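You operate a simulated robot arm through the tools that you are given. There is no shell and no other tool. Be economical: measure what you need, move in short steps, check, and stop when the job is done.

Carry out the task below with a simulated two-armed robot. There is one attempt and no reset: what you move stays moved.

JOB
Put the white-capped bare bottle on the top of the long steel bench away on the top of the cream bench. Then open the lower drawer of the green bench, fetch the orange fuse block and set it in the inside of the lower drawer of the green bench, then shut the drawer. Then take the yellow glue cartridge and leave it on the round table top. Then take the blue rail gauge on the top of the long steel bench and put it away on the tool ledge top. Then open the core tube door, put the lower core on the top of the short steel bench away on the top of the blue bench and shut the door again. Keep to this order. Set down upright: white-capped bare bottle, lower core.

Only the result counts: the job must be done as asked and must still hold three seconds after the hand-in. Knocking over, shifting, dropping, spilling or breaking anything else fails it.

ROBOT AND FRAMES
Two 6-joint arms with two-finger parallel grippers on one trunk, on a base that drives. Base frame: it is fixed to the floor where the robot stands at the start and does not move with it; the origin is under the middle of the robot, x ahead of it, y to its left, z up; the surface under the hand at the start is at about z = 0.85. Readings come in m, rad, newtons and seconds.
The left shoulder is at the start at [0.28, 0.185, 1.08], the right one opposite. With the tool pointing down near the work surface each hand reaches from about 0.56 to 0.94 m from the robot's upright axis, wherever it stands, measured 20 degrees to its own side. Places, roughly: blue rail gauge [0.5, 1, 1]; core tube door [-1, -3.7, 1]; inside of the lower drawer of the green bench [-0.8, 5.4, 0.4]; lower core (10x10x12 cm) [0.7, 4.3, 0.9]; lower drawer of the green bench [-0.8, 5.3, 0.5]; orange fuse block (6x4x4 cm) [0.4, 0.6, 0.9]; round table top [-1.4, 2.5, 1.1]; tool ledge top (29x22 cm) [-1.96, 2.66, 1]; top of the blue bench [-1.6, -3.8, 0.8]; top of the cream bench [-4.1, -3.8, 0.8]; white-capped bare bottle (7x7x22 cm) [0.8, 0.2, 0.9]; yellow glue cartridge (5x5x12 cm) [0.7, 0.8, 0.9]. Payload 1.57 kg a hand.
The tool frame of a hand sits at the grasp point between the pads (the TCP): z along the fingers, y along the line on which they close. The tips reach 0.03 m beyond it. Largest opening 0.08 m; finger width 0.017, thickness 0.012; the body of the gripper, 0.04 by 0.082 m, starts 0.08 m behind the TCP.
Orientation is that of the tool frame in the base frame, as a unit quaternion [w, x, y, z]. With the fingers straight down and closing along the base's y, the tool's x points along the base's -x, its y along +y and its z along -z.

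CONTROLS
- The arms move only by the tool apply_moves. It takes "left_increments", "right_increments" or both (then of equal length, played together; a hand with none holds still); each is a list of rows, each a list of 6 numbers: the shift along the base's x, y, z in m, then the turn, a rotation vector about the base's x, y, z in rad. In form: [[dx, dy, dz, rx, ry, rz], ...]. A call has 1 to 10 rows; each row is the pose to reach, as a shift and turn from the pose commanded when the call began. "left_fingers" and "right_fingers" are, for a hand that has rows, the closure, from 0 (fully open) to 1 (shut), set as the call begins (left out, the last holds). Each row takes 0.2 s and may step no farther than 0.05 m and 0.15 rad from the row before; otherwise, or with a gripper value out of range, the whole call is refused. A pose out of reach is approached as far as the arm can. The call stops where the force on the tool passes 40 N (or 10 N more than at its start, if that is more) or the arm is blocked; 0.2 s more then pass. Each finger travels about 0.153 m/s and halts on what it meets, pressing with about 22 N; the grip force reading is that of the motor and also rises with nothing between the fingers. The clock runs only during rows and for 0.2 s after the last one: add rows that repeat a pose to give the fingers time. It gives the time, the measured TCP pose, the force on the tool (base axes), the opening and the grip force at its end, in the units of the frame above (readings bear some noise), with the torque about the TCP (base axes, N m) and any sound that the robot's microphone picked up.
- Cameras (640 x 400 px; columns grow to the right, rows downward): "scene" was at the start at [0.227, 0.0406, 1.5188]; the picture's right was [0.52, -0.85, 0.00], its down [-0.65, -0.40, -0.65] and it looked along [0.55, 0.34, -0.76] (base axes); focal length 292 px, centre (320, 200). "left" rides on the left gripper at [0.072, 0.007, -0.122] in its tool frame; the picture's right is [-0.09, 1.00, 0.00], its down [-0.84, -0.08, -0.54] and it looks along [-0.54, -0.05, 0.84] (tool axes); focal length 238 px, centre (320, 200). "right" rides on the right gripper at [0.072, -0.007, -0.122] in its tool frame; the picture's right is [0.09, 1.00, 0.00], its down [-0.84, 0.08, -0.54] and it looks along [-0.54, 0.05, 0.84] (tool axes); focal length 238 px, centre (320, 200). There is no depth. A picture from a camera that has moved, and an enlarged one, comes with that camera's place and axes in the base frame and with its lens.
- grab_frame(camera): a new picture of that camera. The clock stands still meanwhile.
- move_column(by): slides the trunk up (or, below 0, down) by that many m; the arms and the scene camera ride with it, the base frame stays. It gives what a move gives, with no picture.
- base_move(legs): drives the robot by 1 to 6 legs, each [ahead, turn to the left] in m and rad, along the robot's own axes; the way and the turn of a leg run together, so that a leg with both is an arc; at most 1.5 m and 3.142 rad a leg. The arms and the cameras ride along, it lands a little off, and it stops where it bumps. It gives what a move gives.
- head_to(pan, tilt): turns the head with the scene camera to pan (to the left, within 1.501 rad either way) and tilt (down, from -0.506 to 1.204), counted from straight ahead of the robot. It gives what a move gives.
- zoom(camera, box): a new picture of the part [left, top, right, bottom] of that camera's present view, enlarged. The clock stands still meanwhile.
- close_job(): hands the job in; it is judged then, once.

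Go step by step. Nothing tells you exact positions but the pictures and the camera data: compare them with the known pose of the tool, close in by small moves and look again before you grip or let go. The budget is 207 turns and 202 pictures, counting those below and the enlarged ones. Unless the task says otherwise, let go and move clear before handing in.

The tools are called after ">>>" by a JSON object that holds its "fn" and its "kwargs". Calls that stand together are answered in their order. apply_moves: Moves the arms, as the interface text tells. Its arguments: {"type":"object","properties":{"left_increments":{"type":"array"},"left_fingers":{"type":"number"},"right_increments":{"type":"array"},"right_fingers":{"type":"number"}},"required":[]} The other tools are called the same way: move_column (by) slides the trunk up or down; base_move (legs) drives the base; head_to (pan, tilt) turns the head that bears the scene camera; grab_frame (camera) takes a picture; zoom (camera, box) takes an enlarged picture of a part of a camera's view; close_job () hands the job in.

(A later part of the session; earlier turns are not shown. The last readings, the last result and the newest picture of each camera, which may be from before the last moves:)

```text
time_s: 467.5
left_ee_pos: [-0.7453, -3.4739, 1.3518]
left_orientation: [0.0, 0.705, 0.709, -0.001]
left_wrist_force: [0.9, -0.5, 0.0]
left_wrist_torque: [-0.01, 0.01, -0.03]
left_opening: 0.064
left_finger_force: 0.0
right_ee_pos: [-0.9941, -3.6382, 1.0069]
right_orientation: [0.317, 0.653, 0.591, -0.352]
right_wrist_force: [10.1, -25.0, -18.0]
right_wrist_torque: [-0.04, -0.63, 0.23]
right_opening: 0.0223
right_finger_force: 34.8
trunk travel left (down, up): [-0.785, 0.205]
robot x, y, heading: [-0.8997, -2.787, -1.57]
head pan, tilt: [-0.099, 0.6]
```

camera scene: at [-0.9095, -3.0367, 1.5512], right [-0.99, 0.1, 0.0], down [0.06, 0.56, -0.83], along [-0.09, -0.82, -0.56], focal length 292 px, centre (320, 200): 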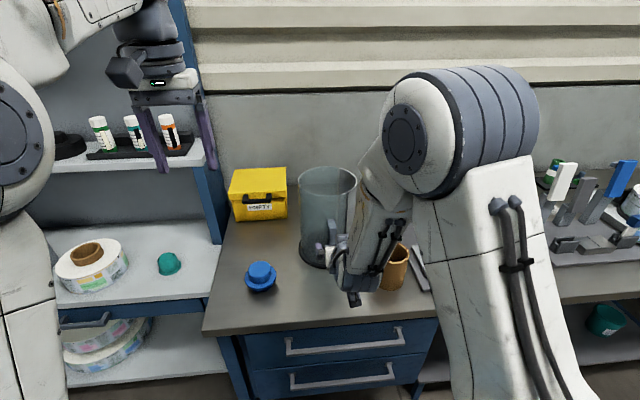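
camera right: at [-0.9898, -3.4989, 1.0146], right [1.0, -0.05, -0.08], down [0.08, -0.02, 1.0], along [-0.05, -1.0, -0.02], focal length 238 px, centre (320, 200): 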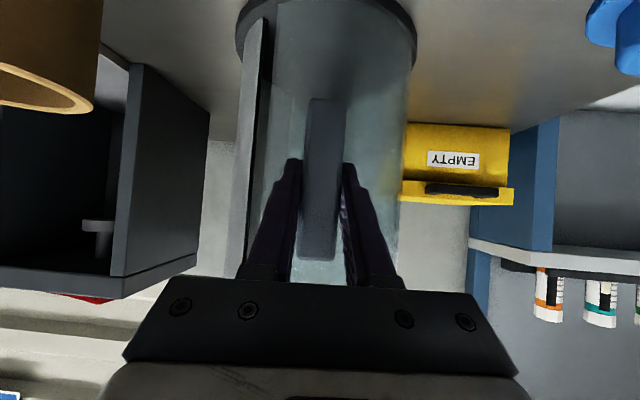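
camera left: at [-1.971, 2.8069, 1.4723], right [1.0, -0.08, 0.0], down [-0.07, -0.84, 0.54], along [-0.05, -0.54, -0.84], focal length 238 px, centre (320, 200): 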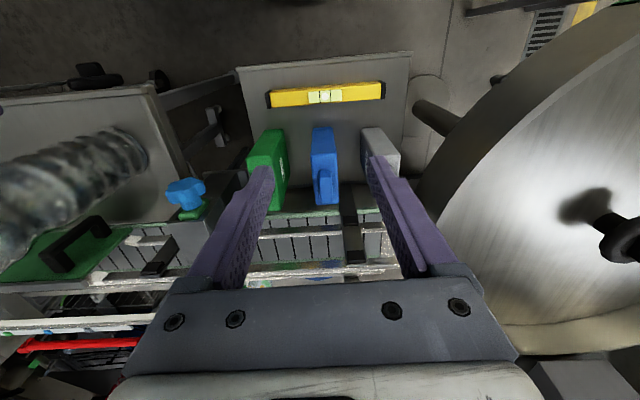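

The natural path is nearly tangential, i.e. the door revolves around the tube axis. I continue around the arc with small steps and watch forces.

>>> {"fn": "apply_moves", "kwargs": {"right_increments": [[0, -0.0035, 0, 0, 0, 0], [0.008, -0.004, 0, 0, 0, -0.05], [0.016, -0.005, 0, 0, 0, -0.1], [0.016, -0.005, 0, 0, 0, -0.1]]}}

>>> {"fn": "grab_frame", "kwargs": {"camera": "right"}}

```text
time_s: 468.5
left_ee_pos: [-0.7455, -3.4688, 1.3545]
left_orientation: [0.001, 0.705, 0.709, -0.002]
left_wrist_force: [-0.7, -0.2, -0.1]
left_wrist_torque: [-0.02, -0.03, -0.01]
left_opening: 0.0641
left_finger_force: 0.0
right_ee_pos: [-0.9801, -3.638, 1.0072]
right_orientation: [0.296, 0.684, 0.557, -0.367]
right_wrist_force: [-6.7, 31.1, 3.5]
right_wrist_torque: [-0.16, -0.97, 0.45]
right_opening: 0.0222
right_finger_force: 35.0
trunk travel left (down, up): [-0.785, 0.205]
robot x, y, heading: [-0.8987, -2.7864, -1.574]
head pan, tilt: [-0.099, 0.6]
```

```text
59 pictures are left
camera right: at [-0.9592, -3.4987, 1.0154], right [0.99, -0.15, -0.08], down [0.08, -0.03, 1.0], along [-0.15, -0.99, -0.02], focal length 238 px, centre (320, 200)
```

right: 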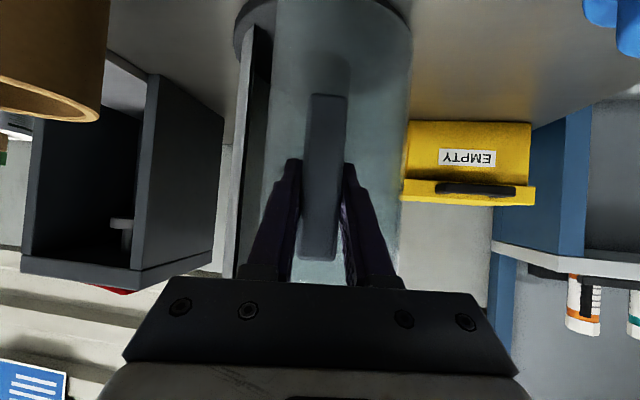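

The door is indeed revolving (slit widening). Fitted arc centre ≈[-0.98, -3.765]. I continue along it.

>>> {"fn": "apply_moves", "kwargs": {"right_increments": [[0.0, 0.003, 0, 0, 0, 0], [0.008, 0.003, 0, 0, 0, -0.06], [0.016, 0.002, 0, 0, 0, -0.12], [0.025, 0.001, 0, 0, 0, -0.19], [0.025, 0.001, 0, 0, 0, -0.19]]}}

```text
time_s: 469.4
left_ee_pos: [-0.7452, -3.4688, 1.3524]
left_orientation: [0.0, 0.704, 0.71, 0.0]
left_wrist_force: [0.3, 0.2, 0.1]
left_wrist_torque: [0.01, -0.05, 0.02]
left_opening: 0.0641
left_finger_force: 0.1
right_ee_pos: [-0.9607, -3.6339, 1.007]
right_orientation: [0.274, 0.714, 0.518, -0.383]
right_wrist_force: [1.0, 19.9, 9.5]
right_wrist_torque: [-1.06, -0.96, 0.86]
right_opening: 0.0217
right_finger_force: 34.7
trunk travel left (down, up): [-0.785, 0.205]
robot x, y, heading: [-0.8979, -2.7861, -1.574]
head pan, tilt: [-0.099, 0.6]
stopped in row 4 (right hand): the force on the tool passed its limit at 46 N (the readings are from after the stop); the commanded pose is now the measured one
```

I look at how the door has actually moved so far before continuing.

>>> {"fn": "grab_frame", "kwargs": {"camera": "right"}}

>>> {"fn": "zoom", "kwargs": {"camera": "scene", "box": [270, 130, 400, 290]}}

```text
58 pictures are left
camera right: at [-0.9252, -3.4984, 1.0155], right [0.96, -0.26, -0.08], down [0.07, -0.04, 1.0], along [-0.26, -0.96, -0.02], focal length 238 px, centre (320, 200)
```

right: 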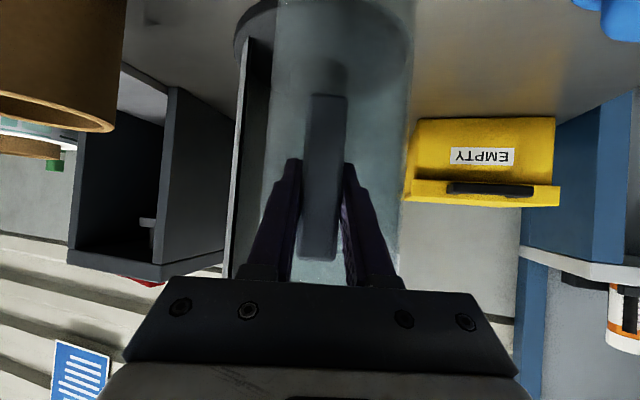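

```text
2.50 times, centred on (335, 210) of scene
camera zoom: at [-0.9097, -3.0349, 1.5517], right [-0.99, 0.1, 0.0], down [0.06, 0.56, -0.83], along [-0.09, -0.82, -0.56], focal length 729 px, centre (282, 175)
```

zoom: 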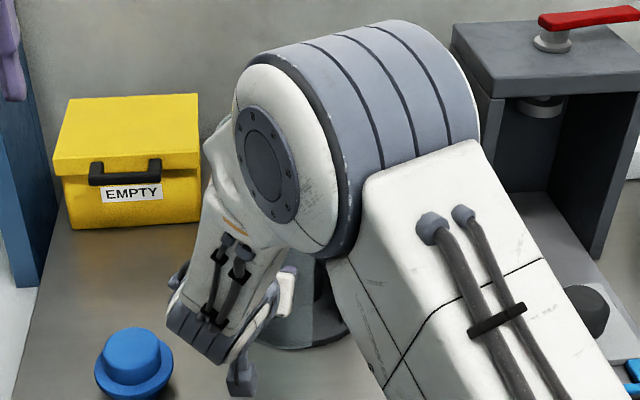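

The door turns together with the hand (≈0.39 rad so far). I continue in short arc steps, yielding a little outward.

>>> {"fn": "apply_moves", "kwargs": {"right_increments": [[0.0, 0.002, 0, 0, 0, 0], [0.008, 0.003, 0, 0, 0, -0.05], [0.016, 0.0035, 0, 0, 0, -0.11], [0.024, 0.004, 0, 0, 0, -0.17], [0.024, 0.004, 0, 0, 0, -0.17]]}}

```text
time_s: 470.6
left_ee_pos: [-0.7433, -3.4689, 1.353]
left_orientation: [0.001, 0.704, 0.71, -0.002]
left_wrist_force: [0.7, 0.7, 0.1]
left_wrist_torque: [0.0, -0.02, 0.01]
left_opening: 0.064
left_finger_force: 0.1
right_ee_pos: [-0.9362, -3.6307, 1.006]
right_orientation: [0.242, 0.754, 0.458, -0.404]
right_wrist_force: [12.1, 12.0, 14.0]
right_wrist_torque: [-0.12, -1.21, 2.05]
right_opening: 0.0225
right_finger_force: 35.0
trunk travel left (down, up): [-0.785, 0.205]
robot x, y, heading: [-0.8963, -2.7891, -1.576]
head pan, tilt: [-0.099, 0.6]
```

Torque suggests I over-rotated a bit. I check the view.

>>> {"fn": "grab_frame", "kwargs": {"camera": "right"}}

>>> {"fn": "grab_frame", "kwargs": {"camera": "left"}}

```text
56 pictures are left
camera right: at [-0.8774, -3.5041, 1.0151], right [0.9, -0.42, -0.08], down [0.07, -0.05, 1.0], along [-0.42, -0.91, -0.02], focal length 238 px, centre (320, 200)
```

right: 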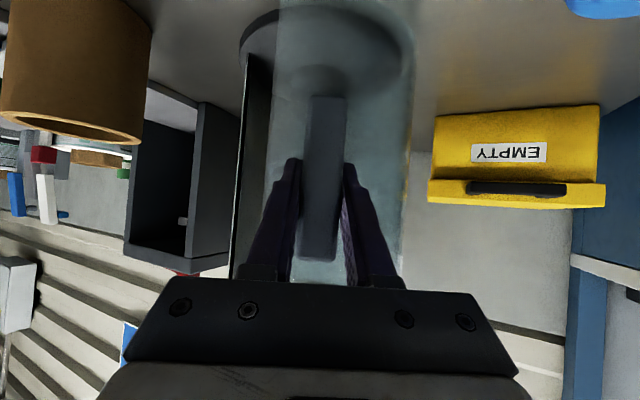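

```text
55 pictures are left
camera left: at [-0.7386, -3.3964, 1.4757], right [1.0, -0.08, 0.0], down [-0.07, -0.84, 0.54], along [-0.05, -0.54, -0.84], focal length 238 px, centre (320, 200)
```

left: 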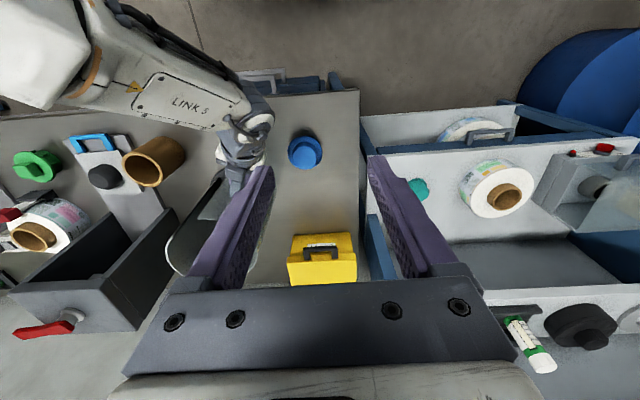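

I zoom the left camera's top view of the tube to see the door's pose and hinge.

>>> {"fn": "zoom", "kwargs": {"camera": "left", "box": [130, 120, 290, 290]}}

```text
2.35 times, centred on (210, 205) of left
camera zoom: at [-0.7386, -3.3964, 1.4757], right [1.0, -0.08, 0.0], down [-0.07, -0.84, 0.54], along [-0.05, -0.54, -0.84], focal length 561 px, centre (579, 188)
```

zoom: 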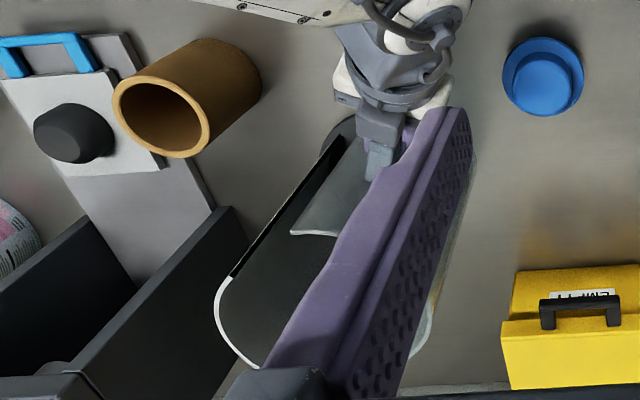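

The door swings on a hinge on the left side (≈[-0.93, -3.77]); it is ~0.5 rad open. I lift the left hand out of the way and keep swinging along the hinge arc.

>>> {"fn": "apply_moves", "kwargs": {"right_increments": [[0.007, 0.001, 0, 0, 0, 0], [0.014, 0.001, 0, 0, 0, -0.06], [0.021, 0.001, 0, 0, 0, -0.12], [0.03, -0.001, 0, 0, 0, -0.18], [0.04, -0.002, 0, 0, 0, -0.25], [0.04, -0.002, 0, 0, 0, -0.25]], "left_increments": [[0.03, 0.01, 0.03, 0, 0, 0], [0.06, 0.02, 0.06, 0, 0, 0], [0.09, 0.03, 0.09, 0, 0, 0], [0.12, 0.04, 0.11, 0, 0, 0], [0.14, 0.05, 0.12, 0, 0, 0], [0.14, 0.05, 0.12, 0, 0, 0]]}}

```text
time_s: 472.0
left_ee_pos: [-0.6052, -3.4064, 1.4348]
left_orientation: [0.0, 0.704, 0.71, -0.002]
left_wrist_force: [-0.5, -0.4, 0.3]
left_wrist_torque: [0.0, -0.02, -0.02]
left_opening: 0.0639
left_finger_force: 0.1
left hand out of reach, approached as far as the arm can: row 3, 4, 5, 6
right_ee_pos: [-0.8985, -3.6349, 1.0065]
right_orientation: [0.188, 0.807, 0.358, -0.431]
right_wrist_force: [8.4, -1.9, 12.3]
right_wrist_torque: [-0.41, -0.97, 1.36]
right_opening: 0.0228
right_finger_force: 35.5
trunk travel left (down, up): [-0.785, 0.205]
robot x, y, heading: [-0.9013, -2.7883, -1.577]
head pan, tilt: [-0.099, 0.6]
```

Forces are low and the model fits. I continue the arc by another 0.45 rad.

>>> {"fn": "apply_moves", "kwargs": {"right_increments": [[0.01, -0.002, 0, 0, 0, -0.06], [0.019, -0.005, 0, 0, 0, -0.13], [0.028, -0.009, 0, 0, 0, -0.2], [0.037, -0.014, 0, 0, 0, -0.27], [0.046, -0.019, 0, 0, 0, -0.34], [0.054, -0.025, 0, 0, 0, -0.41], [0.054, -0.025, 0, 0, 0, -0.41]]}}

>>> {"fn": "grab_frame", "kwargs": {"camera": "scene"}}

```text
time_s: 473.2
left_ee_pos: [-0.6071, -3.4085, 1.4335]
left_orientation: [0.002, 0.705, 0.71, -0.002]
left_wrist_force: [0.2, 0.8, 0.2]
left_wrist_torque: [0.03, 0.01, 0.0]
left_opening: 0.0641
left_finger_force: 0.1
right_ee_pos: [-0.8791, -3.6315, 1.0043]
right_orientation: [0.115, 0.854, 0.216, -0.458]
right_wrist_force: [-2.0, -5.2, -3.4]
right_wrist_torque: [-0.33, -0.43, -0.14]
right_opening: 0.0239
right_finger_force: 36.0
right hand out of reach, approached as far as the arm can: row 5, 6
trunk travel left (down, up): [-0.785, 0.205]
robot x, y, heading: [-0.8978, -2.789, -1.58]
head pan, tilt: [-0.099, 0.6]
stopped in row 6 (right hand): the force on the tool passed its limit at 44 N (the readings are from after the stop); the commanded pose is now the measured one
```

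```text
53 pictures are left
camera scene: at [-0.9097, -3.0378, 1.5508], right [-0.99, 0.11, 0.0], down [0.06, 0.56, -0.82], along [-0.09, -0.82, -0.57], focal length 292 px, centre (320, 200)
```

scene: 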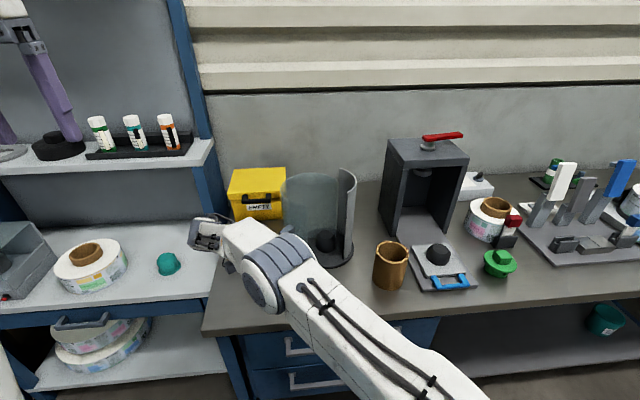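

The door is about 60° open. I release the handle, back out, and re-orient the right tool downward to push the door further open from inside.

>>> {"fn": "apply_moves", "kwargs": {"right_increments": [[0, 0, 0, 0, 0, 0], [0, 0, 0, 0, 0, 0], [0, 0, 0, 0, 0, 0], [0.02, 0.012, 0.015, 0, 0, 0], [0.045, 0.026, 0.034, 0, 0, 0], [0.06, 0.045, 0.06, 0, 0, 0], [0.06, 0.08, 0.09, 0, 0, 0]], "right_fingers": 0}}

>>> {"fn": "apply_moves", "kwargs": {"right_increments": [[-0.01, 0.02, 0.02, 0.088, -0.053, 0.098], [-0.03, 0.04, 0.03, 0.176, -0.106, 0.196], [-0.06, 0.05, 0.04, 0.265, -0.159, 0.295], [-0.09, 0.05, 0.05, 0.353, -0.212, 0.393], [-0.12, 0.05, 0.06, 0.441, -0.265, 0.491], [-0.14, 0.05, 0.07, 0.529, -0.317, 0.589], [-0.155, 0.05, 0.08, 0.617, -0.37, 0.687], [-0.165, 0.05, 0.08, 0.706, -0.423, 0.786], [-0.17, 0.05, 0.08, 0.794, -0.476, 0.884], [-0.17, 0.05, 0.08, 0.882, -0.529, 0.982]], "right_fingers": 1}}

>>> {"fn": "grab_frame", "kwargs": {"camera": "right"}}

>>> {"fn": "grab_frame", "kwargs": {"camera": "scene"}}

```text
time_s: 474.8
left_ee_pos: [-0.608, -3.408, 1.4355]
left_orientation: [0.002, 0.706, 0.709, -0.002]
left_wrist_force: [-0.2, -0.4, -0.9]
left_wrist_torque: [-0.01, 0.03, -0.01]
left_opening: 0.0638
left_finger_force: 0.1
right_ee_pos: [-0.8189, -3.5479, 1.0965]
right_orientation: [0.115, 0.854, 0.217, -0.458]
right_wrist_force: [-1.0, -0.9, -0.2]
right_wrist_torque: [-0.02, 0.01, -0.03]
right_opening: 0.0801
right_finger_force: 0.1
trunk travel left (down, up): [-0.785, 0.205]
robot x, y, heading: [-0.8994, -2.7899, -1.578]
head pan, tilt: [-0.099, 0.6]
```

```text
time_s: 477.0
left_ee_pos: [-0.6082, -3.4087, 1.4354]
left_orientation: [0.001, 0.705, 0.709, -0.001]
left_wrist_force: [1.3, 0.9, 0.5]
left_wrist_torque: [-0.04, -0.01, -0.01]
left_opening: 0.064
left_finger_force: 0.1
right_ee_pos: [-0.9896, -3.4999, 1.1765]
right_orientation: [0.001, 0.707, 0.707, 0.001]
right_wrist_force: [0.0, -0.2, -0.5]
right_wrist_torque: [0.01, -0.02, 0.01]
right_opening: 0.0001
right_finger_force: 21.7
trunk travel left (down, up): [-0.785, 0.205]
robot x, y, heading: [-0.9004, -2.7868, -1.577]
head pan, tilt: [-0.099, 0.6]
```

```text
52 pictures are left
camera right: at [-0.9972, -3.4291, 1.2983], right [1.0, 0.09, 0.0], down [0.08, -0.84, 0.54], along [0.05, -0.54, -0.84], focal length 238 px, centre (320, 200)
```

right: 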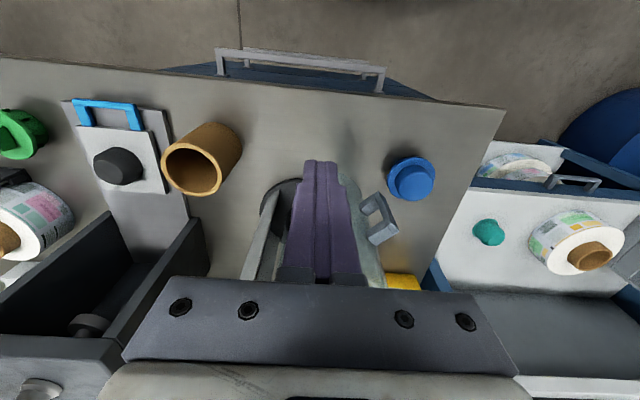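

```text
51 pictures are left
camera scene: at [-0.9099, -3.0369, 1.5512], right [-0.99, 0.11, 0.0], down [0.06, 0.56, -0.83], along [-0.09, -0.82, -0.56], focal length 292 px, centre (320, 200)
```

scene: 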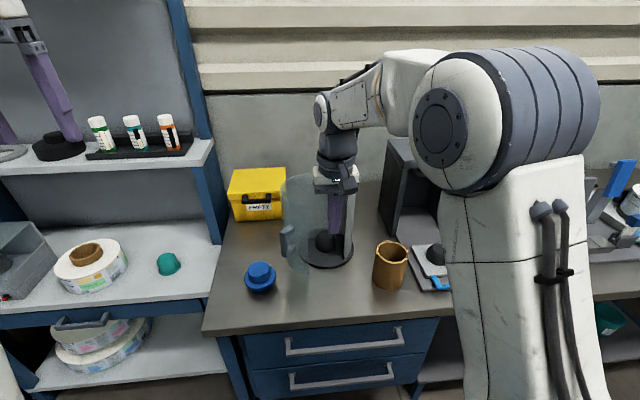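

The opening faces front now. I insert the closed fingers just inside the door's free edge and push it further to the left.

>>> {"fn": "apply_moves", "kwargs": {"right_increments": [[0.01, -0.05, -0.01, 0, 0, 0], [0.015, -0.095, -0.02, 0, 0, 0], [0.015, -0.14, -0.04, 0, 0, 0], [0.015, -0.14, -0.08, 0, 0, 0], [0.015, -0.14, -0.116, 0, 0, 0], [0.05, -0.14, -0.116, 0, 0, 0], [0.085, -0.14, -0.116, 0, 0, 0], [0.115, -0.145, -0.116, 0, 0, 0], [0.14, -0.155, -0.116, 0, 0, 0], [0.16, -0.165, -0.116, 0, 0, 0]]}}

>>> {"fn": "grab_frame", "kwargs": {"camera": "scene"}}

```text
refused: row 1 steps farther than a row can; nothing moved
```

```text
50 pictures are left
camera scene: at [-0.9099, -3.0369, 1.5512], right [-0.99, 0.11, 0.0], down [0.06, 0.56, -0.83], along [-0.09, -0.82, -0.56], focal length 292 px, centre (320, 200)
```

scene: 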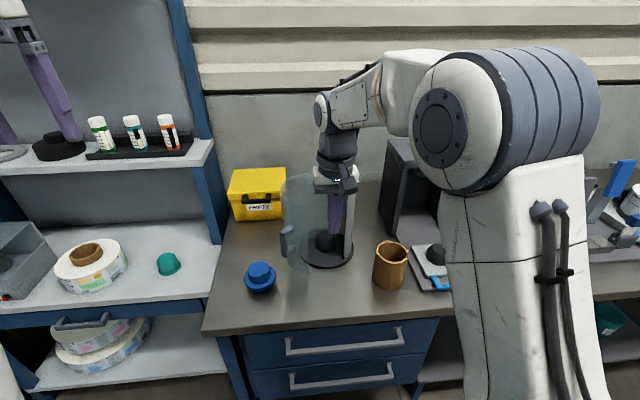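

The first step was slightly too long; I resend with finer steps.

>>> {"fn": "apply_moves", "kwargs": {"right_increments": [[0.01, -0.045, 0, 0, 0, 0], [0.015, -0.09, 0, 0, 0, 0], [0.015, -0.135, -0.01, 0, 0, 0], [0.015, -0.14, -0.055, 0, 0, 0], [0.015, -0.14, -0.1, 0, 0, 0], [0.045, -0.14, -0.116, 0, 0, 0], [0.08, -0.14, -0.116, 0, 0, 0], [0.115, -0.145, -0.116, 0, 0, 0], [0.14, -0.155, -0.116, 0, 0, 0], [0.16, -0.165, -0.116, 0, 0, 0]]}}

>>> {"fn": "grab_frame", "kwargs": {"camera": "scene"}}

```text
time_s: 478.0
left_ee_pos: [-0.6071, -3.409, 1.4337]
left_orientation: [0.0, 0.705, 0.709, -0.001]
left_wrist_force: [0.2, -1.6, -0.2]
left_wrist_torque: [0.06, 0.0, -0.02]
left_opening: 0.0641
left_finger_force: 0.1
right_ee_pos: [-0.9754, -3.6371, 1.1492]
right_orientation: [0.002, 0.707, 0.707, -0.003]
right_wrist_force: [-2.4, 8.4, 10.6]
right_wrist_torque: [0.17, 0.11, -0.04]
right_opening: 0.0
right_finger_force: 21.5
trunk travel left (down, up): [-0.785, 0.205]
robot x, y, heading: [-0.8987, -2.7883, -1.577]
head pan, tilt: [-0.099, 0.6]
stopped in row 4 (right hand): the force on the tool passed its limit at 59 N (the readings are from after the stop); the commanded pose is now the measured one
```

```text
49 pictures are left
camera scene: at [-0.9101, -3.0373, 1.5512], right [-0.99, 0.11, 0.0], down [0.06, 0.56, -0.82], along [-0.09, -0.82, -0.57], focal length 292 px, centre (320, 200)
```

scene: 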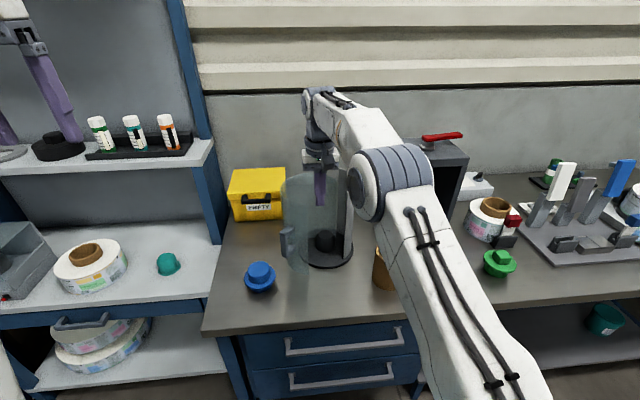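

The fingers touched the door's rim. I raise a bit and zoom to see where the free edge is.

>>> {"fn": "apply_moves", "kwargs": {"right_increments": [[0, 0.01, 0.03, 0, 0, 0], [0, 0.04, 0.06, 0, 0, 0], [0, 0.08, 0.08, 0, 0, 0]]}}

>>> {"fn": "zoom", "kwargs": {"camera": "scene", "box": [260, 140, 380, 290]}}

>>> {"fn": "grab_frame", "kwargs": {"camera": "right"}}

```text
time_s: 478.8
left_ee_pos: [-0.6088, -3.4086, 1.4328]
left_orientation: [0.0, 0.705, 0.709, -0.001]
left_wrist_force: [0.1, 0.0, -0.4]
left_wrist_torque: [0.05, 0.05, 0.03]
left_opening: 0.0641
left_finger_force: 0.1
right_ee_pos: [-0.9747, -3.5588, 1.2274]
right_orientation: [0.003, 0.708, 0.707, -0.003]
right_wrist_force: [0.1, 0.0, -1.2]
right_wrist_torque: [0.0, -0.01, -0.02]
right_opening: 0.0
right_finger_force: 21.1
trunk travel left (down, up): [-0.785, 0.205]
robot x, y, heading: [-0.8985, -2.7928, -1.578]
head pan, tilt: [-0.099, 0.6]
```

```text
2.67 times, centred on (320, 215) of scene
camera zoom: at [-0.91, -3.0372, 1.5511], right [-0.99, 0.11, 0.0], down [0.06, 0.56, -0.82], along [-0.09, -0.82, -0.57], focal length 778 px, centre (320, 160)
```

zoom: 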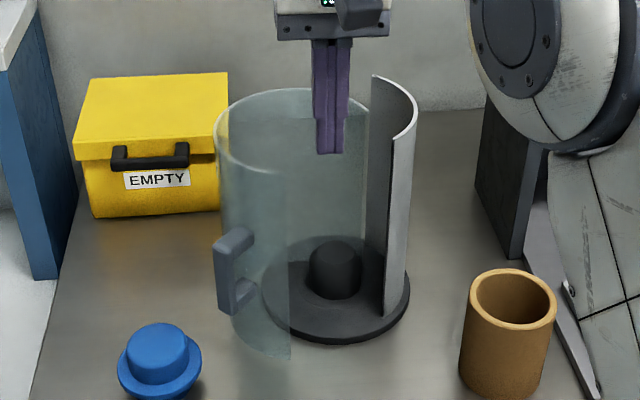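

```text
47 pictures are left
camera right: at [-0.9829, -3.4875, 1.3491], right [1.0, 0.09, 0.0], down [0.08, -0.83, 0.55], along [0.05, -0.55, -0.84], focal length 238 px, centre (320, 200)
```

right: 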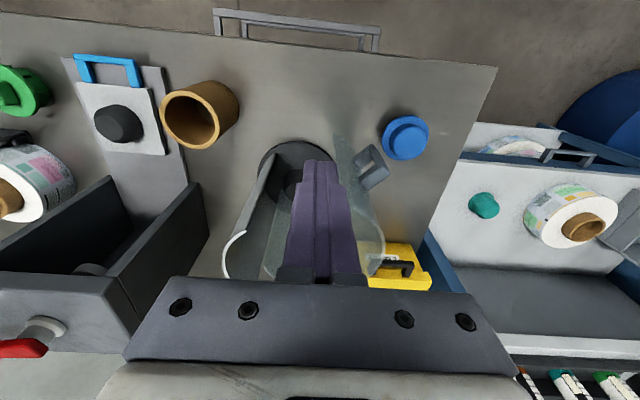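

Now it's clear: free edge at about [-0.947, -3.628], door ≈55° open. I insert the fingers at X=-1.0 and push left.

>>> {"fn": "apply_moves", "kwargs": {"right_increments": [[-0.025, -0.035, 0, 0, 0, 0], [-0.025, -0.08, -0.01, 0, 0, 0], [-0.025, -0.086, -0.05, 0, 0, 0], [-0.025, -0.086, -0.095, 0, 0, 0], [-0.025, -0.086, -0.14, 0, 0, 0], [-0.025, -0.086, -0.165, 0, 0, 0], [0.015, -0.086, -0.165, 0, 0, 0], [0.055, -0.086, -0.165, 0, 0, 0], [0.09, -0.09, -0.165, 0, 0, 0], [0.12, -0.095, -0.165, 0, 0, 0]]}}

>>> {"fn": "grab_frame", "kwargs": {"camera": "right"}}

```text
time_s: 479.8
left_ee_pos: [-0.6089, -3.4104, 1.4325]
left_orientation: [-0.001, 0.706, 0.709, 0.0]
left_wrist_force: [0.1, -0.5, -0.6]
left_wrist_torque: [0.08, 0.05, 0.02]
left_opening: 0.064
left_finger_force: 0.2
right_ee_pos: [-1.0028, -3.6461, 1.1494]
right_orientation: [0.012, 0.708, 0.706, -0.01]
right_wrist_force: [-4.6, 10.3, 15.4]
right_wrist_torque: [0.29, -0.08, 0.09]
right_opening: 0.0
right_finger_force: 21.7
right hand out of reach, approached as far as the arm can: row 2
trunk travel left (down, up): [-0.785, 0.205]
robot x, y, heading: [-0.8996, -2.7924, -1.577]
head pan, tilt: [-0.099, 0.6]
stopped in row 5 (right hand): the force on the tool passed its limit at 65 N (the readings are from after the stop); the commanded pose is now the measured one
```

```text
46 pictures are left
camera right: at [-1.0115, -3.5701, 1.2699], right [1.0, 0.09, 0.0], down [0.07, -0.82, 0.57], along [0.05, -0.57, -0.82], focal length 238 px, centre (320, 200)
```

right: 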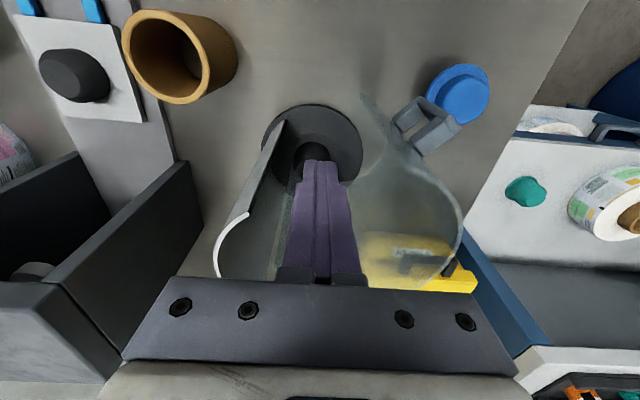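

Something resists at rim height, so I'll instead descend in front of the tube, then slide in below rim level and push the free edge leftwards.

>>> {"fn": "apply_moves", "kwargs": {"right_increments": [[0, 0.01, 0.02, 0, 0, 0], [0, 0.05, 0.02, 0, 0, 0], [0, 0.075, 0.0, 0, 0, 0], [0, 0.075, -0.045, 0, 0, 0], [0, 0.075, -0.09, 0, 0, 0], [0, 0.075, -0.13, 0, 0, 0], [0, 0.04, -0.13, 0, 0, 0], [0, 0.005, -0.13, 0, 0, 0], [0, 0.0, -0.13, 0, 0, 0]]}}

>>> {"fn": "zoom", "kwargs": {"camera": "scene", "box": [260, 140, 380, 290]}}

```text
time_s: 481.5
left_ee_pos: [-0.608, -3.4101, 1.432]
left_orientation: [-0.002, 0.705, 0.709, 0.001]
left_wrist_force: [0.3, 0.9, -0.6]
left_wrist_torque: [0.04, 0.05, -0.01]
left_opening: 0.0638
left_finger_force: 0.0
right_ee_pos: [-1.0041, -3.6018, 1.0141]
right_orientation: [0.003, 0.708, 0.706, -0.004]
right_wrist_force: [-0.6, 0.8, -0.1]
right_wrist_torque: [-0.06, -0.04, 0.03]
right_opening: 0.0001
right_finger_force: 21.4
trunk travel left (down, up): [-0.785, 0.205]
robot x, y, heading: [-0.8993, -2.7887, -1.58]
head pan, tilt: [-0.099, 0.6]
stopped in row 8 (right hand): the force on the tool passed its limit at 87 N (the readings are from after the stop); the commanded pose is now the measured one
```

```text
2.67 times, centred on (320, 215) of scene
camera zoom: at [-0.91, -3.0381, 1.5509], right [-0.99, 0.11, 0.0], down [0.06, 0.56, -0.82], along [-0.09, -0.82, -0.57], focal length 778 px, centre (320, 160)
```

zoom: 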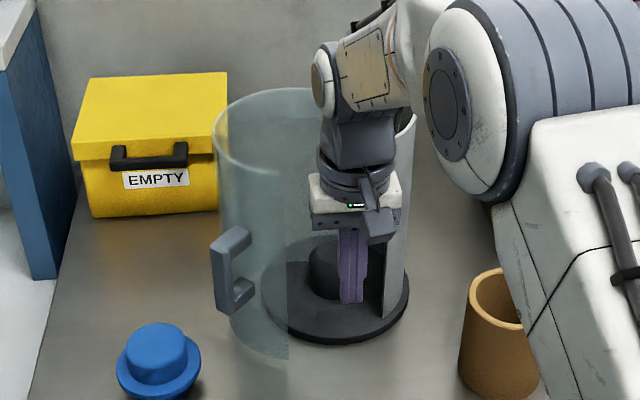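

The door's collision seems solid inside, so instead I'll push on the front of the handle toward the wall, which also swings it open (lever is left of the hinge).

>>> {"fn": "apply_moves", "kwargs": {"right_increments": [[0, 0.04, 0.01, 0, 0, 0], [0.04, 0.06, 0.015, 0, 0, 0], [0.085, 0.06, 0.015, 0, 0, 0], [0.13, 0.06, 0.015, 0, 0, 0], [0.15, 0.05, 0.015, 0, 0, 0], [0.155, 0.02, 0.015, 0, 0, 0], [0.16, 0.0, 0.015, 0, 0, 0], [0.167, -0.02, 0.015, 0, 0, 0], [0.175, -0.04, 0.015, 0, 0, 0], [0.183, -0.055, 0.015, 0, 0, 0]]}}

>>> {"fn": "zoom", "kwargs": {"camera": "scene", "box": [240, 130, 380, 290]}}

```text
time_s: 483.7
left_ee_pos: [-0.6089, -3.4098, 1.4328]
left_orientation: [-0.001, 0.706, 0.709, -0.001]
left_wrist_force: [-0.3, -0.2, -0.2]
left_wrist_torque: [-0.02, -0.02, 0.02]
left_opening: 0.0641
left_finger_force: 0.0
right_ee_pos: [-0.8318, -3.6343, 1.0283]
right_orientation: [0.004, 0.709, 0.705, -0.004]
right_wrist_force: [-0.2, 0.4, -0.1]
right_wrist_torque: [-0.03, -0.01, 0.03]
right_opening: 0.0001
right_finger_force: 21.4
right hand out of reach, approached as far as the arm can: row 9, 10
trunk travel left (down, up): [-0.785, 0.205]
robot x, y, heading: [-0.8994, -2.79, -1.584]
head pan, tilt: [-0.099, 0.6]
```

```text
2.50 times, centred on (310, 210) of scene
camera zoom: at [-0.9103, -3.0371, 1.5511], right [-0.99, 0.11, 0.0], down [0.06, 0.56, -0.82], along [-0.09, -0.82, -0.57], focal length 729 px, centre (345, 175)
```

zoom: 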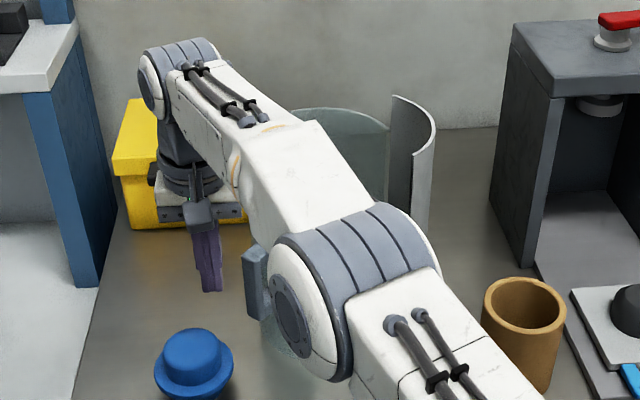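

The fingers are just left of the handle. I step back, shift right to X≈-0.87 and push the handle inward.

>>> {"fn": "apply_moves", "kwargs": {"right_increments": [[0, 0.03, 0, 0, 0, 0], [0, 0.06, 0, 0, 0, 0], [-0.025, 0.06, 0, 0, 0, 0], [-0.043, 0.06, 0, 0, 0, 0], [-0.043, 0.04, 0, 0, 0, 0], [-0.043, 0.02, 0, 0, 0, 0], [-0.041, 0.0, 0, 0, 0, 0], [-0.036, -0.02, 0, 0, 0, 0]]}}

>>> {"fn": "zoom", "kwargs": {"camera": "scene", "box": [240, 130, 380, 290]}}

```text
time_s: 485.2
left_ee_pos: [-0.6074, -3.4093, 1.4314]
left_orientation: [-0.001, 0.705, 0.709, 0.0]
left_wrist_force: [-0.1, -0.8, -0.1]
left_wrist_torque: [0.03, -0.03, -0.02]
left_opening: 0.0642
left_finger_force: 0.1
right_ee_pos: [-0.868, -3.6104, 1.0259]
right_orientation: [-0.003, 0.707, 0.707, 0.006]
right_wrist_force: [2.4, 7.1, -0.1]
right_wrist_torque: [-0.14, 0.03, 0.01]
right_opening: 0.0
right_finger_force: 21.4
trunk travel left (down, up): [-0.785, 0.205]
robot x, y, heading: [-0.8986, -2.7876, -1.578]
head pan, tilt: [-0.099, 0.6]
stopped in row 7 (right hand): the force on the tool passed its limit at 51 N (the readings are from after the stop); the commanded pose is now the measured one
```

```text
2.50 times, centred on (310, 210) of scene
camera zoom: at [-0.9101, -3.0367, 1.5511], right [-0.99, 0.11, 0.0], down [0.06, 0.56, -0.83], along [-0.09, -0.82, -0.56], focal length 729 px, centre (345, 175)
```

zoom: 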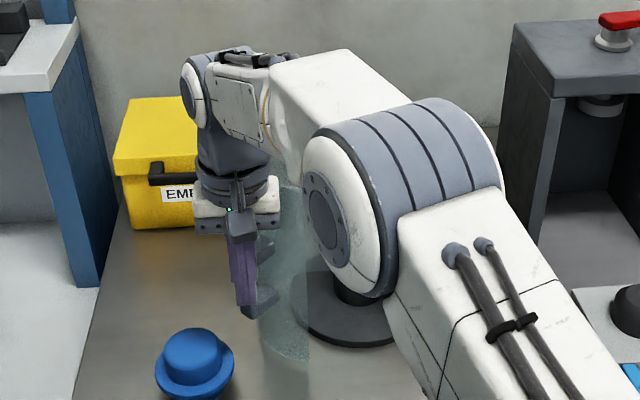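

The push works (the door moved a bit more open); the stop came from impact speed. I push on slowly.

>>> {"fn": "apply_moves", "kwargs": {"right_increments": [[0.001, -0.006, 0, 0, 0, 0], [0.003, -0.012, 0, 0, 0, 0], [0.005, -0.018, 0, 0, 0, 0], [0.008, -0.024, 0, 0, 0, 0], [0.012, -0.03, 0, 0, 0, 0], [0.016, -0.036, 0, 0, 0, 0], [0.021, -0.042, 0, 0, 0, 0], [0.026, -0.048, 0, 0, 0, 0], [0.032, -0.054, 0, 0, 0, 0], [0.038, -0.06, 0, 0, 0, 0]]}}

>>> {"fn": "zoom", "kwargs": {"camera": "scene", "box": [240, 130, 380, 290]}}

```text
time_s: 485.7
left_ee_pos: [-0.6068, -3.4087, 1.4328]
left_orientation: [-0.001, 0.705, 0.71, 0.0]
left_wrist_force: [-0.3, 0.0, -0.6]
left_wrist_torque: [-0.02, 0.01, -0.02]
left_opening: 0.064
left_finger_force: 0.0
right_ee_pos: [-0.8616, -3.6163, 1.0242]
right_orientation: [-0.008, 0.705, 0.709, 0.01]
right_wrist_force: [1.5, 1.6, -1.0]
right_wrist_torque: [-0.01, 0.0, 0.01]
right_opening: 0.0001
right_finger_force: 21.4
trunk travel left (down, up): [-0.785, 0.205]
robot x, y, heading: [-0.9002, -2.7856, -1.579]
head pan, tilt: [-0.099, 0.6]
stopped in row 2 (right hand): the force on the tool passed its limit at 44 N (the readings are from after the stop); the commanded pose is now the measured one
```

```text
2.50 times, centred on (310, 210) of scene
camera zoom: at [-0.9098, -3.0365, 1.5511], right [-0.99, 0.11, 0.0], down [0.06, 0.56, -0.83], along [-0.09, -0.82, -0.56], focal length 729 px, centre (345, 175)
```

zoom: 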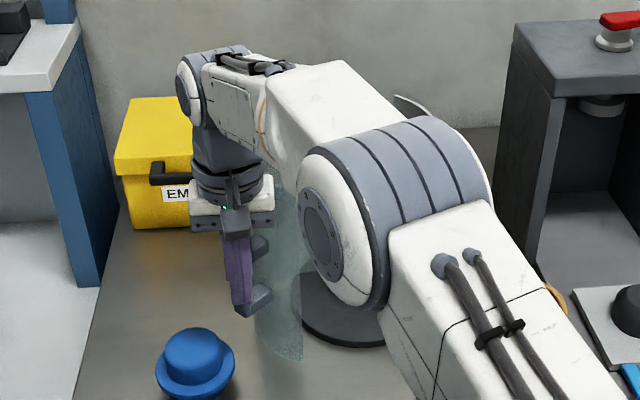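

Pushing slips off. I'll re-grip the handle from above instead: lift, turn the tool ~1.1 rad so the fingers straddle the bar, and move the base 0.1 m closer.

>>> {"fn": "apply_moves", "kwargs": {"right_increments": [[0, 0.02, 0.03, 0, 0, 0], [0, 0.04, 0.07, 0, 0, 0], [0, 0.06, 0.11, 0, 0, -0.14], [0, 0.07, 0.14, 0, 0, -0.28], [0, 0.08, 0.16, 0, 0, -0.42], [0, 0.08, 0.17, 0, 0, -0.56], [0, 0.08, 0.17, 0, 0, -0.7], [0, 0.08, 0.17, 0, 0, -0.84], [0, 0.08, 0.17, 0, 0, -0.98], [0, 0.08, 0.17, 0, 0, -1.1]], "right_fingers": 0.3}}

>>> {"fn": "base_move", "kwargs": {"legs": [[0.1, 0]]}}

>>> {"fn": "grab_frame", "kwargs": {"camera": "right"}}

>>> {"fn": "grab_frame", "kwargs": {"camera": "scene"}}

```text
time_s: 487.9
left_ee_pos: [-0.6083, -3.4089, 1.4321]
left_orientation: [-0.001, 0.705, 0.709, 0.0]
left_wrist_force: [-0.9, -0.5, 0.0]
left_wrist_torque: [0.01, 0.0, 0.0]
left_opening: 0.064
left_finger_force: 0.1
right_ee_pos: [-0.8628, -3.5361, 1.1946]
right_orientation: [-0.001, 0.972, 0.234, 0.013]
right_wrist_force: [-1.4, 0.2, 0.4]
right_wrist_torque: [0.0, -0.01, 0.03]
right_opening: 0.0558
right_finger_force: 0.1
trunk travel left (down, up): [-0.785, 0.205]
robot x, y, heading: [-0.8996, -2.7926, -1.58]
head pan, tilt: [-0.099, 0.6]
```

```text
time_s: 489.1
left_ee_pos: [-0.61, -3.511, 1.4327]
left_orientation: [0.0, 0.705, 0.709, -0.001]
left_wrist_force: [1.3, 1.1, -0.3]
left_wrist_torque: [-0.06, 0.03, 0.02]
left_opening: 0.0638
left_finger_force: 0.1
right_ee_pos: [-0.8662, -3.6367, 1.1948]
right_orientation: [-0.002, 0.972, 0.234, 0.013]
right_wrist_force: [-0.4, -0.5, 0.4]
right_wrist_torque: [-0.02, 0.01, 0.03]
right_opening: 0.056
right_finger_force: 0.1
trunk travel left (down, up): [-0.785, 0.205]
robot x, y, heading: [-0.9037, -2.8905, -1.583]
head pan, tilt: [-0.099, 0.6]
```

```text
41 pictures are left
camera right: at [-0.8093, -3.6, 1.3191], right [0.54, -0.84, 0.01], down [-0.72, -0.46, 0.52], along [-0.44, -0.28, -0.85], focal length 238 px, centre (320, 200)
```

right: 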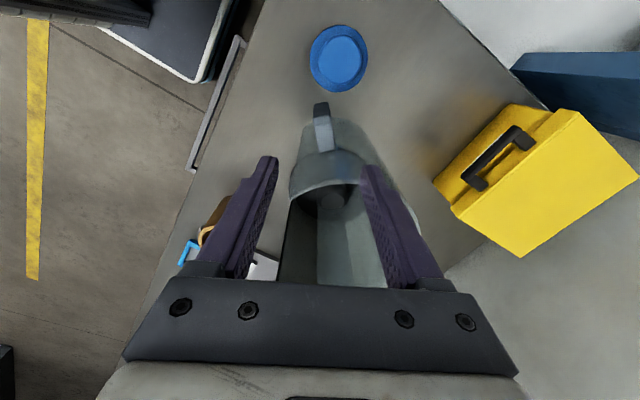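

```text
40 pictures are left
camera scene: at [-0.9115, -3.1372, 1.5512], right [-0.99, 0.11, 0.0], down [0.06, 0.56, -0.83], along [-0.09, -0.82, -0.56], focal length 292 px, centre (320, 200)
```

scene: 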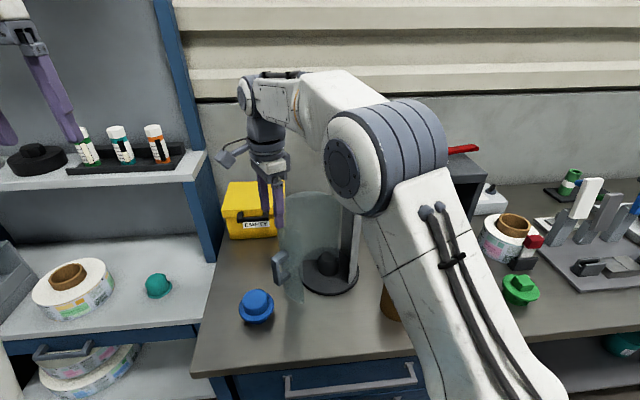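

The hand is right above the handle bar at [-0.861, -3.636]; the door is ~55° open. I align the fingers, descend, and grip.

>>> {"fn": "apply_moves", "kwargs": {"right_increments": [[0.003, 0.001, -0.03, 0, 0, 0.1], [0.004, 0.001, -0.07, 0, 0, 0.185], [0.004, 0.001, -0.11, 0, 0, 0.185], [0.004, 0.001, -0.14, 0, 0, 0.185], [0.004, 0.001, -0.163, 0, 0, 0.185], [0.004, 0.001, -0.163, 0, 0, 0.185]]}}

>>> {"fn": "apply_moves", "kwargs": {"right_increments": [[0, 0, 0, 0, 0, 0], [0, 0, 0, 0, 0, 0], [0, 0, 0, 0, 0, 0]], "right_fingers": 1}}

>>> {"fn": "grab_frame", "kwargs": {"camera": "right"}}

```text
time_s: 490.4
left_ee_pos: [-0.6088, -3.5104, 1.434]
left_orientation: [-0.001, 0.706, 0.708, -0.001]
left_wrist_force: [0.1, -0.7, -0.8]
left_wrist_torque: [-0.04, 0.0, 0.01]
left_opening: 0.064
left_finger_force: 0.1
right_ee_pos: [-0.8599, -3.6407, 1.0414]
right_orientation: [0.011, 0.945, 0.326, 0.013]
right_wrist_force: [0.6, 1.5, 16.6]
right_wrist_torque: [-0.45, 0.78, -0.03]
right_opening: 0.056
right_finger_force: 0.1
trunk travel left (down, up): [-0.785, 0.205]
robot x, y, heading: [-0.9026, -2.8929, -1.581]
head pan, tilt: [-0.099, 0.6]
stopped in row 6 (right hand): the force on the tool passed its limit at 46 N (the readings are from after the stop); the commanded pose is now the measured one
```

```text
time_s: 491.2
left_ee_pos: [-0.6094, -3.5082, 1.4352]
left_orientation: [0.0, 0.706, 0.708, -0.002]
left_wrist_force: [-0.2, -0.4, -0.2]
left_wrist_torque: [-0.03, -0.02, 0.0]
left_opening: 0.0639
left_finger_force: 0.1
right_ee_pos: [-0.862, -3.6403, 1.0403]
right_orientation: [0.011, 0.946, 0.325, 0.012]
right_wrist_force: [4.1, -0.9, 35.7]
right_wrist_torque: [1.02, 2.21, 0.81]
right_opening: 0.0227
right_finger_force: 35.1
trunk travel left (down, up): [-0.785, 0.205]
robot x, y, heading: [-0.9021, -2.8922, -1.582]
head pan, tilt: [-0.099, 0.6]
```

```text
39 pictures are left
camera right: at [-0.8138, -3.5908, 1.1645], right [0.69, -0.73, 0.03], down [-0.63, -0.57, 0.53], along [-0.37, -0.38, -0.85], focal length 238 px, centre (320, 200)
```

right: 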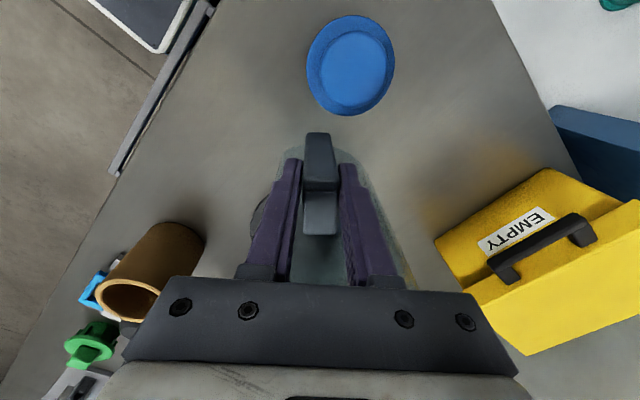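

Gripped from above. I relieve the downward pressure and swing the door on, 0.3 rad first.

>>> {"fn": "apply_moves", "kwargs": {"right_increments": [[0, 0, 0.006, 0, 0, 0], [0.008, -0.003, 0.006, 0, 0, -0.05], [0.015, -0.007, 0.006, 0, 0, -0.1], [0.022, -0.011, 0.006, 0, 0, -0.15], [0.029, -0.016, 0.006, 0, 0, -0.2], [0.036, -0.021, 0.006, 0, 0, -0.25], [0.043, -0.026, 0.006, 0, 0, -0.3], [0.043, -0.026, 0.006, 0, 0, -0.3]]}}

```text
time_s: 493.0
left_ee_pos: [-0.6102, -3.5118, 1.4334]
left_orientation: [-0.001, 0.706, 0.708, 0.0]
left_wrist_force: [0.1, 0.3, 0.2]
left_wrist_torque: [0.01, -0.02, -0.04]
left_opening: 0.0641
left_finger_force: 0.1
right_ee_pos: [-0.8189, -3.6677, 1.0411]
right_orientation: [0.006, 0.984, 0.179, 0.011]
right_wrist_force: [0.3, -3.9, -24.2]
right_wrist_torque: [1.06, 0.53, 0.23]
right_opening: 0.0228
right_finger_force: 35.2
trunk travel left (down, up): [-0.785, 0.205]
robot x, y, heading: [-0.901, -2.8924, -1.578]
head pan, tilt: [-0.099, 0.6]
```

Smooth. I swing another 0.4 rad.

>>> {"fn": "apply_moves", "kwargs": {"right_increments": [[0.006, -0.0055, -0.003, 0, 0, -0.05], [0.0124, -0.011, -0.003, 0, 0, -0.1], [0.018, -0.017, -0.003, 0, 0, -0.15], [0.0236, -0.0236, -0.003, 0, 0, -0.2], [0.0286, -0.03, -0.003, 0, 0, -0.25], [0.0336, -0.037, -0.003, 0, 0, -0.3], [0.038, -0.044, -0.003, 0, 0, -0.35], [0.042, -0.0515, -0.003, 0, 0, -0.4]]}}

>>> {"fn": "grab_frame", "kwargs": {"camera": "scene"}}

```text
time_s: 494.8
left_ee_pos: [-0.6095, -3.5099, 1.4335]
left_orientation: [-0.001, 0.706, 0.709, 0.0]
left_wrist_force: [-0.1, -0.2, -0.1]
left_wrist_torque: [0.0, -0.01, 0.04]
left_opening: 0.064
left_finger_force: 0.1
right_ee_pos: [-0.7808, -3.7123, 1.0398]
right_orientation: [0.012, 1.0, -0.019, 0.009]
right_wrist_force: [4.4, -0.6, 7.9]
right_wrist_torque: [1.23, 0.43, 0.52]
right_opening: 0.0237
right_finger_force: 36.1
right hand out of reach, approached as far as the arm can: row 8
trunk travel left (down, up): [-0.785, 0.205]
robot x, y, heading: [-0.8999, -2.8892, -1.585]
head pan, tilt: [-0.099, 0.6]
```

```text
38 pictures are left
camera scene: at [-0.9112, -3.1373, 1.5514], right [-0.99, 0.11, 0.0], down [0.06, 0.56, -0.83], along [-0.09, -0.82, -0.56], focal length 292 px, centre (320, 200)
```

scene: 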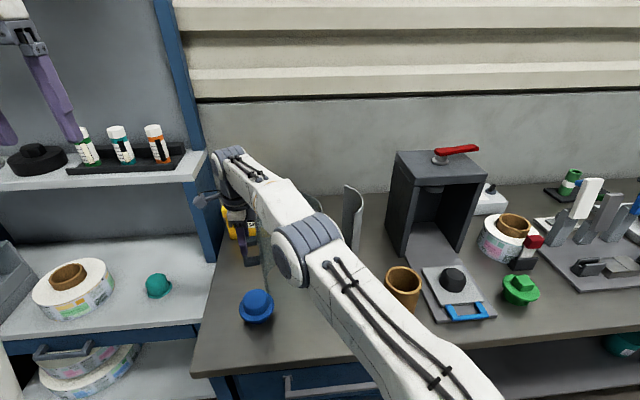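

The door is now about 95° open. I release, lift straight up and retract.

>>> {"fn": "apply_moves", "kwargs": {"right_increments": [[0, 0, 0, 0, 0, 0], [0, 0, 0, 0, 0, 0], [0, 0, 0.03, 0, 0, 0], [0, 0, 0.07, 0, 0, 0], [0, 0, 0.11, 0, 0, 0], [0, 0.01, 0.15, 0, 0, 0], [-0.01, 0.04, 0.18, 0, 0, 0.1], [-0.03, 0.08, 0.2, 0, 0, 0.24], [-0.05, 0.12, 0.2, 0, 0, 0.38], [-0.07, 0.16, 0.2, 0, 0, 0.52]], "right_fingers": 0.3}}

>>> {"fn": "apply_moves", "kwargs": {"right_increments": [[-0.03, 0.03, 0, 0, 0, 0.14], [-0.06, 0.06, 0, 0, 0, 0.28], [-0.09, 0.08, 0, 0, 0, 0.42], [-0.12, 0.09, 0, 0, 0, 0.56], [-0.15, 0.1, 0, 0, 0, 0.7], [-0.18, 0.1, 0, 0, 0, 0.84], [-0.2, 0.1, 0, 0, 0, 0.98], [-0.2, 0.1, 0, 0, 0, 1.07]]}}

>>> {"fn": "grab_frame", "kwargs": {"camera": "scene"}}

```text
time_s: 497.0
left_ee_pos: [-0.6099, -3.5103, 1.4332]
left_orientation: [0.0, 0.706, 0.708, -0.001]
left_wrist_force: [-0.7, 0.5, -0.7]
left_wrist_torque: [0.01, 0.01, -0.01]
left_opening: 0.0642
left_finger_force: 0.1
right_ee_pos: [-0.8502, -3.5505, 1.2397]
right_orientation: [0.008, 0.971, 0.239, 0.012]
right_wrist_force: [-1.1, -0.1, 0.5]
right_wrist_torque: [0.0, 0.0, 0.01]
right_opening: 0.056
right_finger_force: 0.1
right hand out of reach, approached as far as the arm can: row 3, 4, 5, 6, 7
trunk travel left (down, up): [-0.785, 0.205]
robot x, y, heading: [-0.9007, -2.8869, -1.584]
head pan, tilt: [-0.099, 0.6]
```

```text
time_s: 498.8
left_ee_pos: [-0.6099, -3.5107, 1.4331]
left_orientation: [-0.001, 0.706, 0.708, 0.0]
left_wrist_force: [0.5, -0.5, 0.0]
left_wrist_torque: [-0.02, -0.01, 0.02]
left_opening: 0.064
left_finger_force: 0.1
right_ee_pos: [-1.0511, -3.4517, 1.2384]
right_orientation: [0.001, 0.713, 0.701, 0.015]
right_wrist_force: [0.0, -0.3, 0.6]
right_wrist_torque: [0.02, -0.02, 0.0]
right_opening: 0.0559
right_finger_force: 0.1
trunk travel left (down, up): [-0.785, 0.205]
robot x, y, heading: [-0.9064, -2.8883, -1.583]
head pan, tilt: [-0.099, 0.6]
```

```text
37 pictures are left
camera scene: at [-0.9115, -3.1375, 1.5512], right [-0.99, 0.11, 0.0], down [0.06, 0.56, -0.83], along [-0.09, -0.82, -0.56], focal length 292 px, centre (320, 200)
```

scene: 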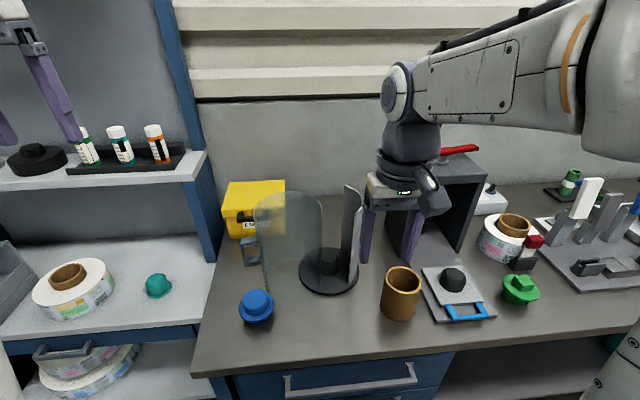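

The door stands wide open. Now I fetch the core: back off, turn around and drive north to the short bench.

>>> {"fn": "base_move", "kwargs": {"legs": [[-0.4, 0], [0, 3.096], [1.5, 0], [1.5, 0], [1.5, 0], [1.4, 0]]}}

>>> {"fn": "head_to", "kwargs": {"pan": -0.5, "tilt": 0.6}}

>>> {"fn": "grab_frame", "kwargs": {"camera": "scene"}}

```text
time_s: 530.0
left_ee_pos: [-1.123, 2.6517, 1.4245]
left_orientation: [-0.01, 0.715, -0.699, 0.008]
left_wrist_force: [0.5, -0.2, 0.1]
left_wrist_torque: [0.01, 0.06, -0.04]
left_opening: 0.0641
left_finger_force: 0.1
right_ee_pos: [-0.6762, 2.6014, 1.2409]
right_orientation: [0.006, 0.708, -0.706, 0.005]
right_wrist_force: [-0.1, -0.5, 0.7]
right_wrist_torque: [0.02, 0.02, 0.01]
right_opening: 0.0559
right_finger_force: 0.1
trunk travel left (down, up): [-0.785, 0.205]
robot x, y, heading: [-0.7813, 2.0358, 1.566]
head pan, tilt: [-0.099, 0.6]
stopped in leg 6: the robot was blocked; the commanded pose is now the measured one
```

```text
time_s: 530.9
left_ee_pos: [-1.1204, 2.654, 1.4244]
left_orientation: [-0.01, 0.715, -0.699, 0.008]
left_wrist_force: [-0.5, -0.6, 0.6]
left_wrist_torque: [0.01, 0.0, 0.0]
left_opening: 0.0641
left_finger_force: 0.1
right_ee_pos: [-0.674, 2.6027, 1.2399]
right_orientation: [-0.005, -0.707, 0.707, -0.007]
right_wrist_force: [-0.2, -1.1, 0.6]
right_wrist_torque: [0.03, 0.0, 0.01]
right_opening: 0.0561
right_finger_force: 0.1
trunk travel left (down, up): [-0.785, 0.205]
robot x, y, heading: [-0.784, 2.039, 1.57]
head pan, tilt: [-0.499, 0.6]
```

```text
36 pictures are left
camera scene: at [-0.7145, 2.2771, 1.5524], right [0.88, -0.48, -0.02], down [-0.28, -0.5, -0.82], along [0.38, 0.72, -0.57], focal length 292 px, centre (320, 200)
```

scene: 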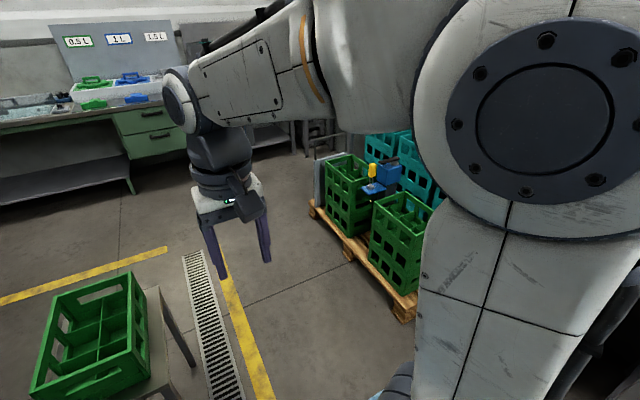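

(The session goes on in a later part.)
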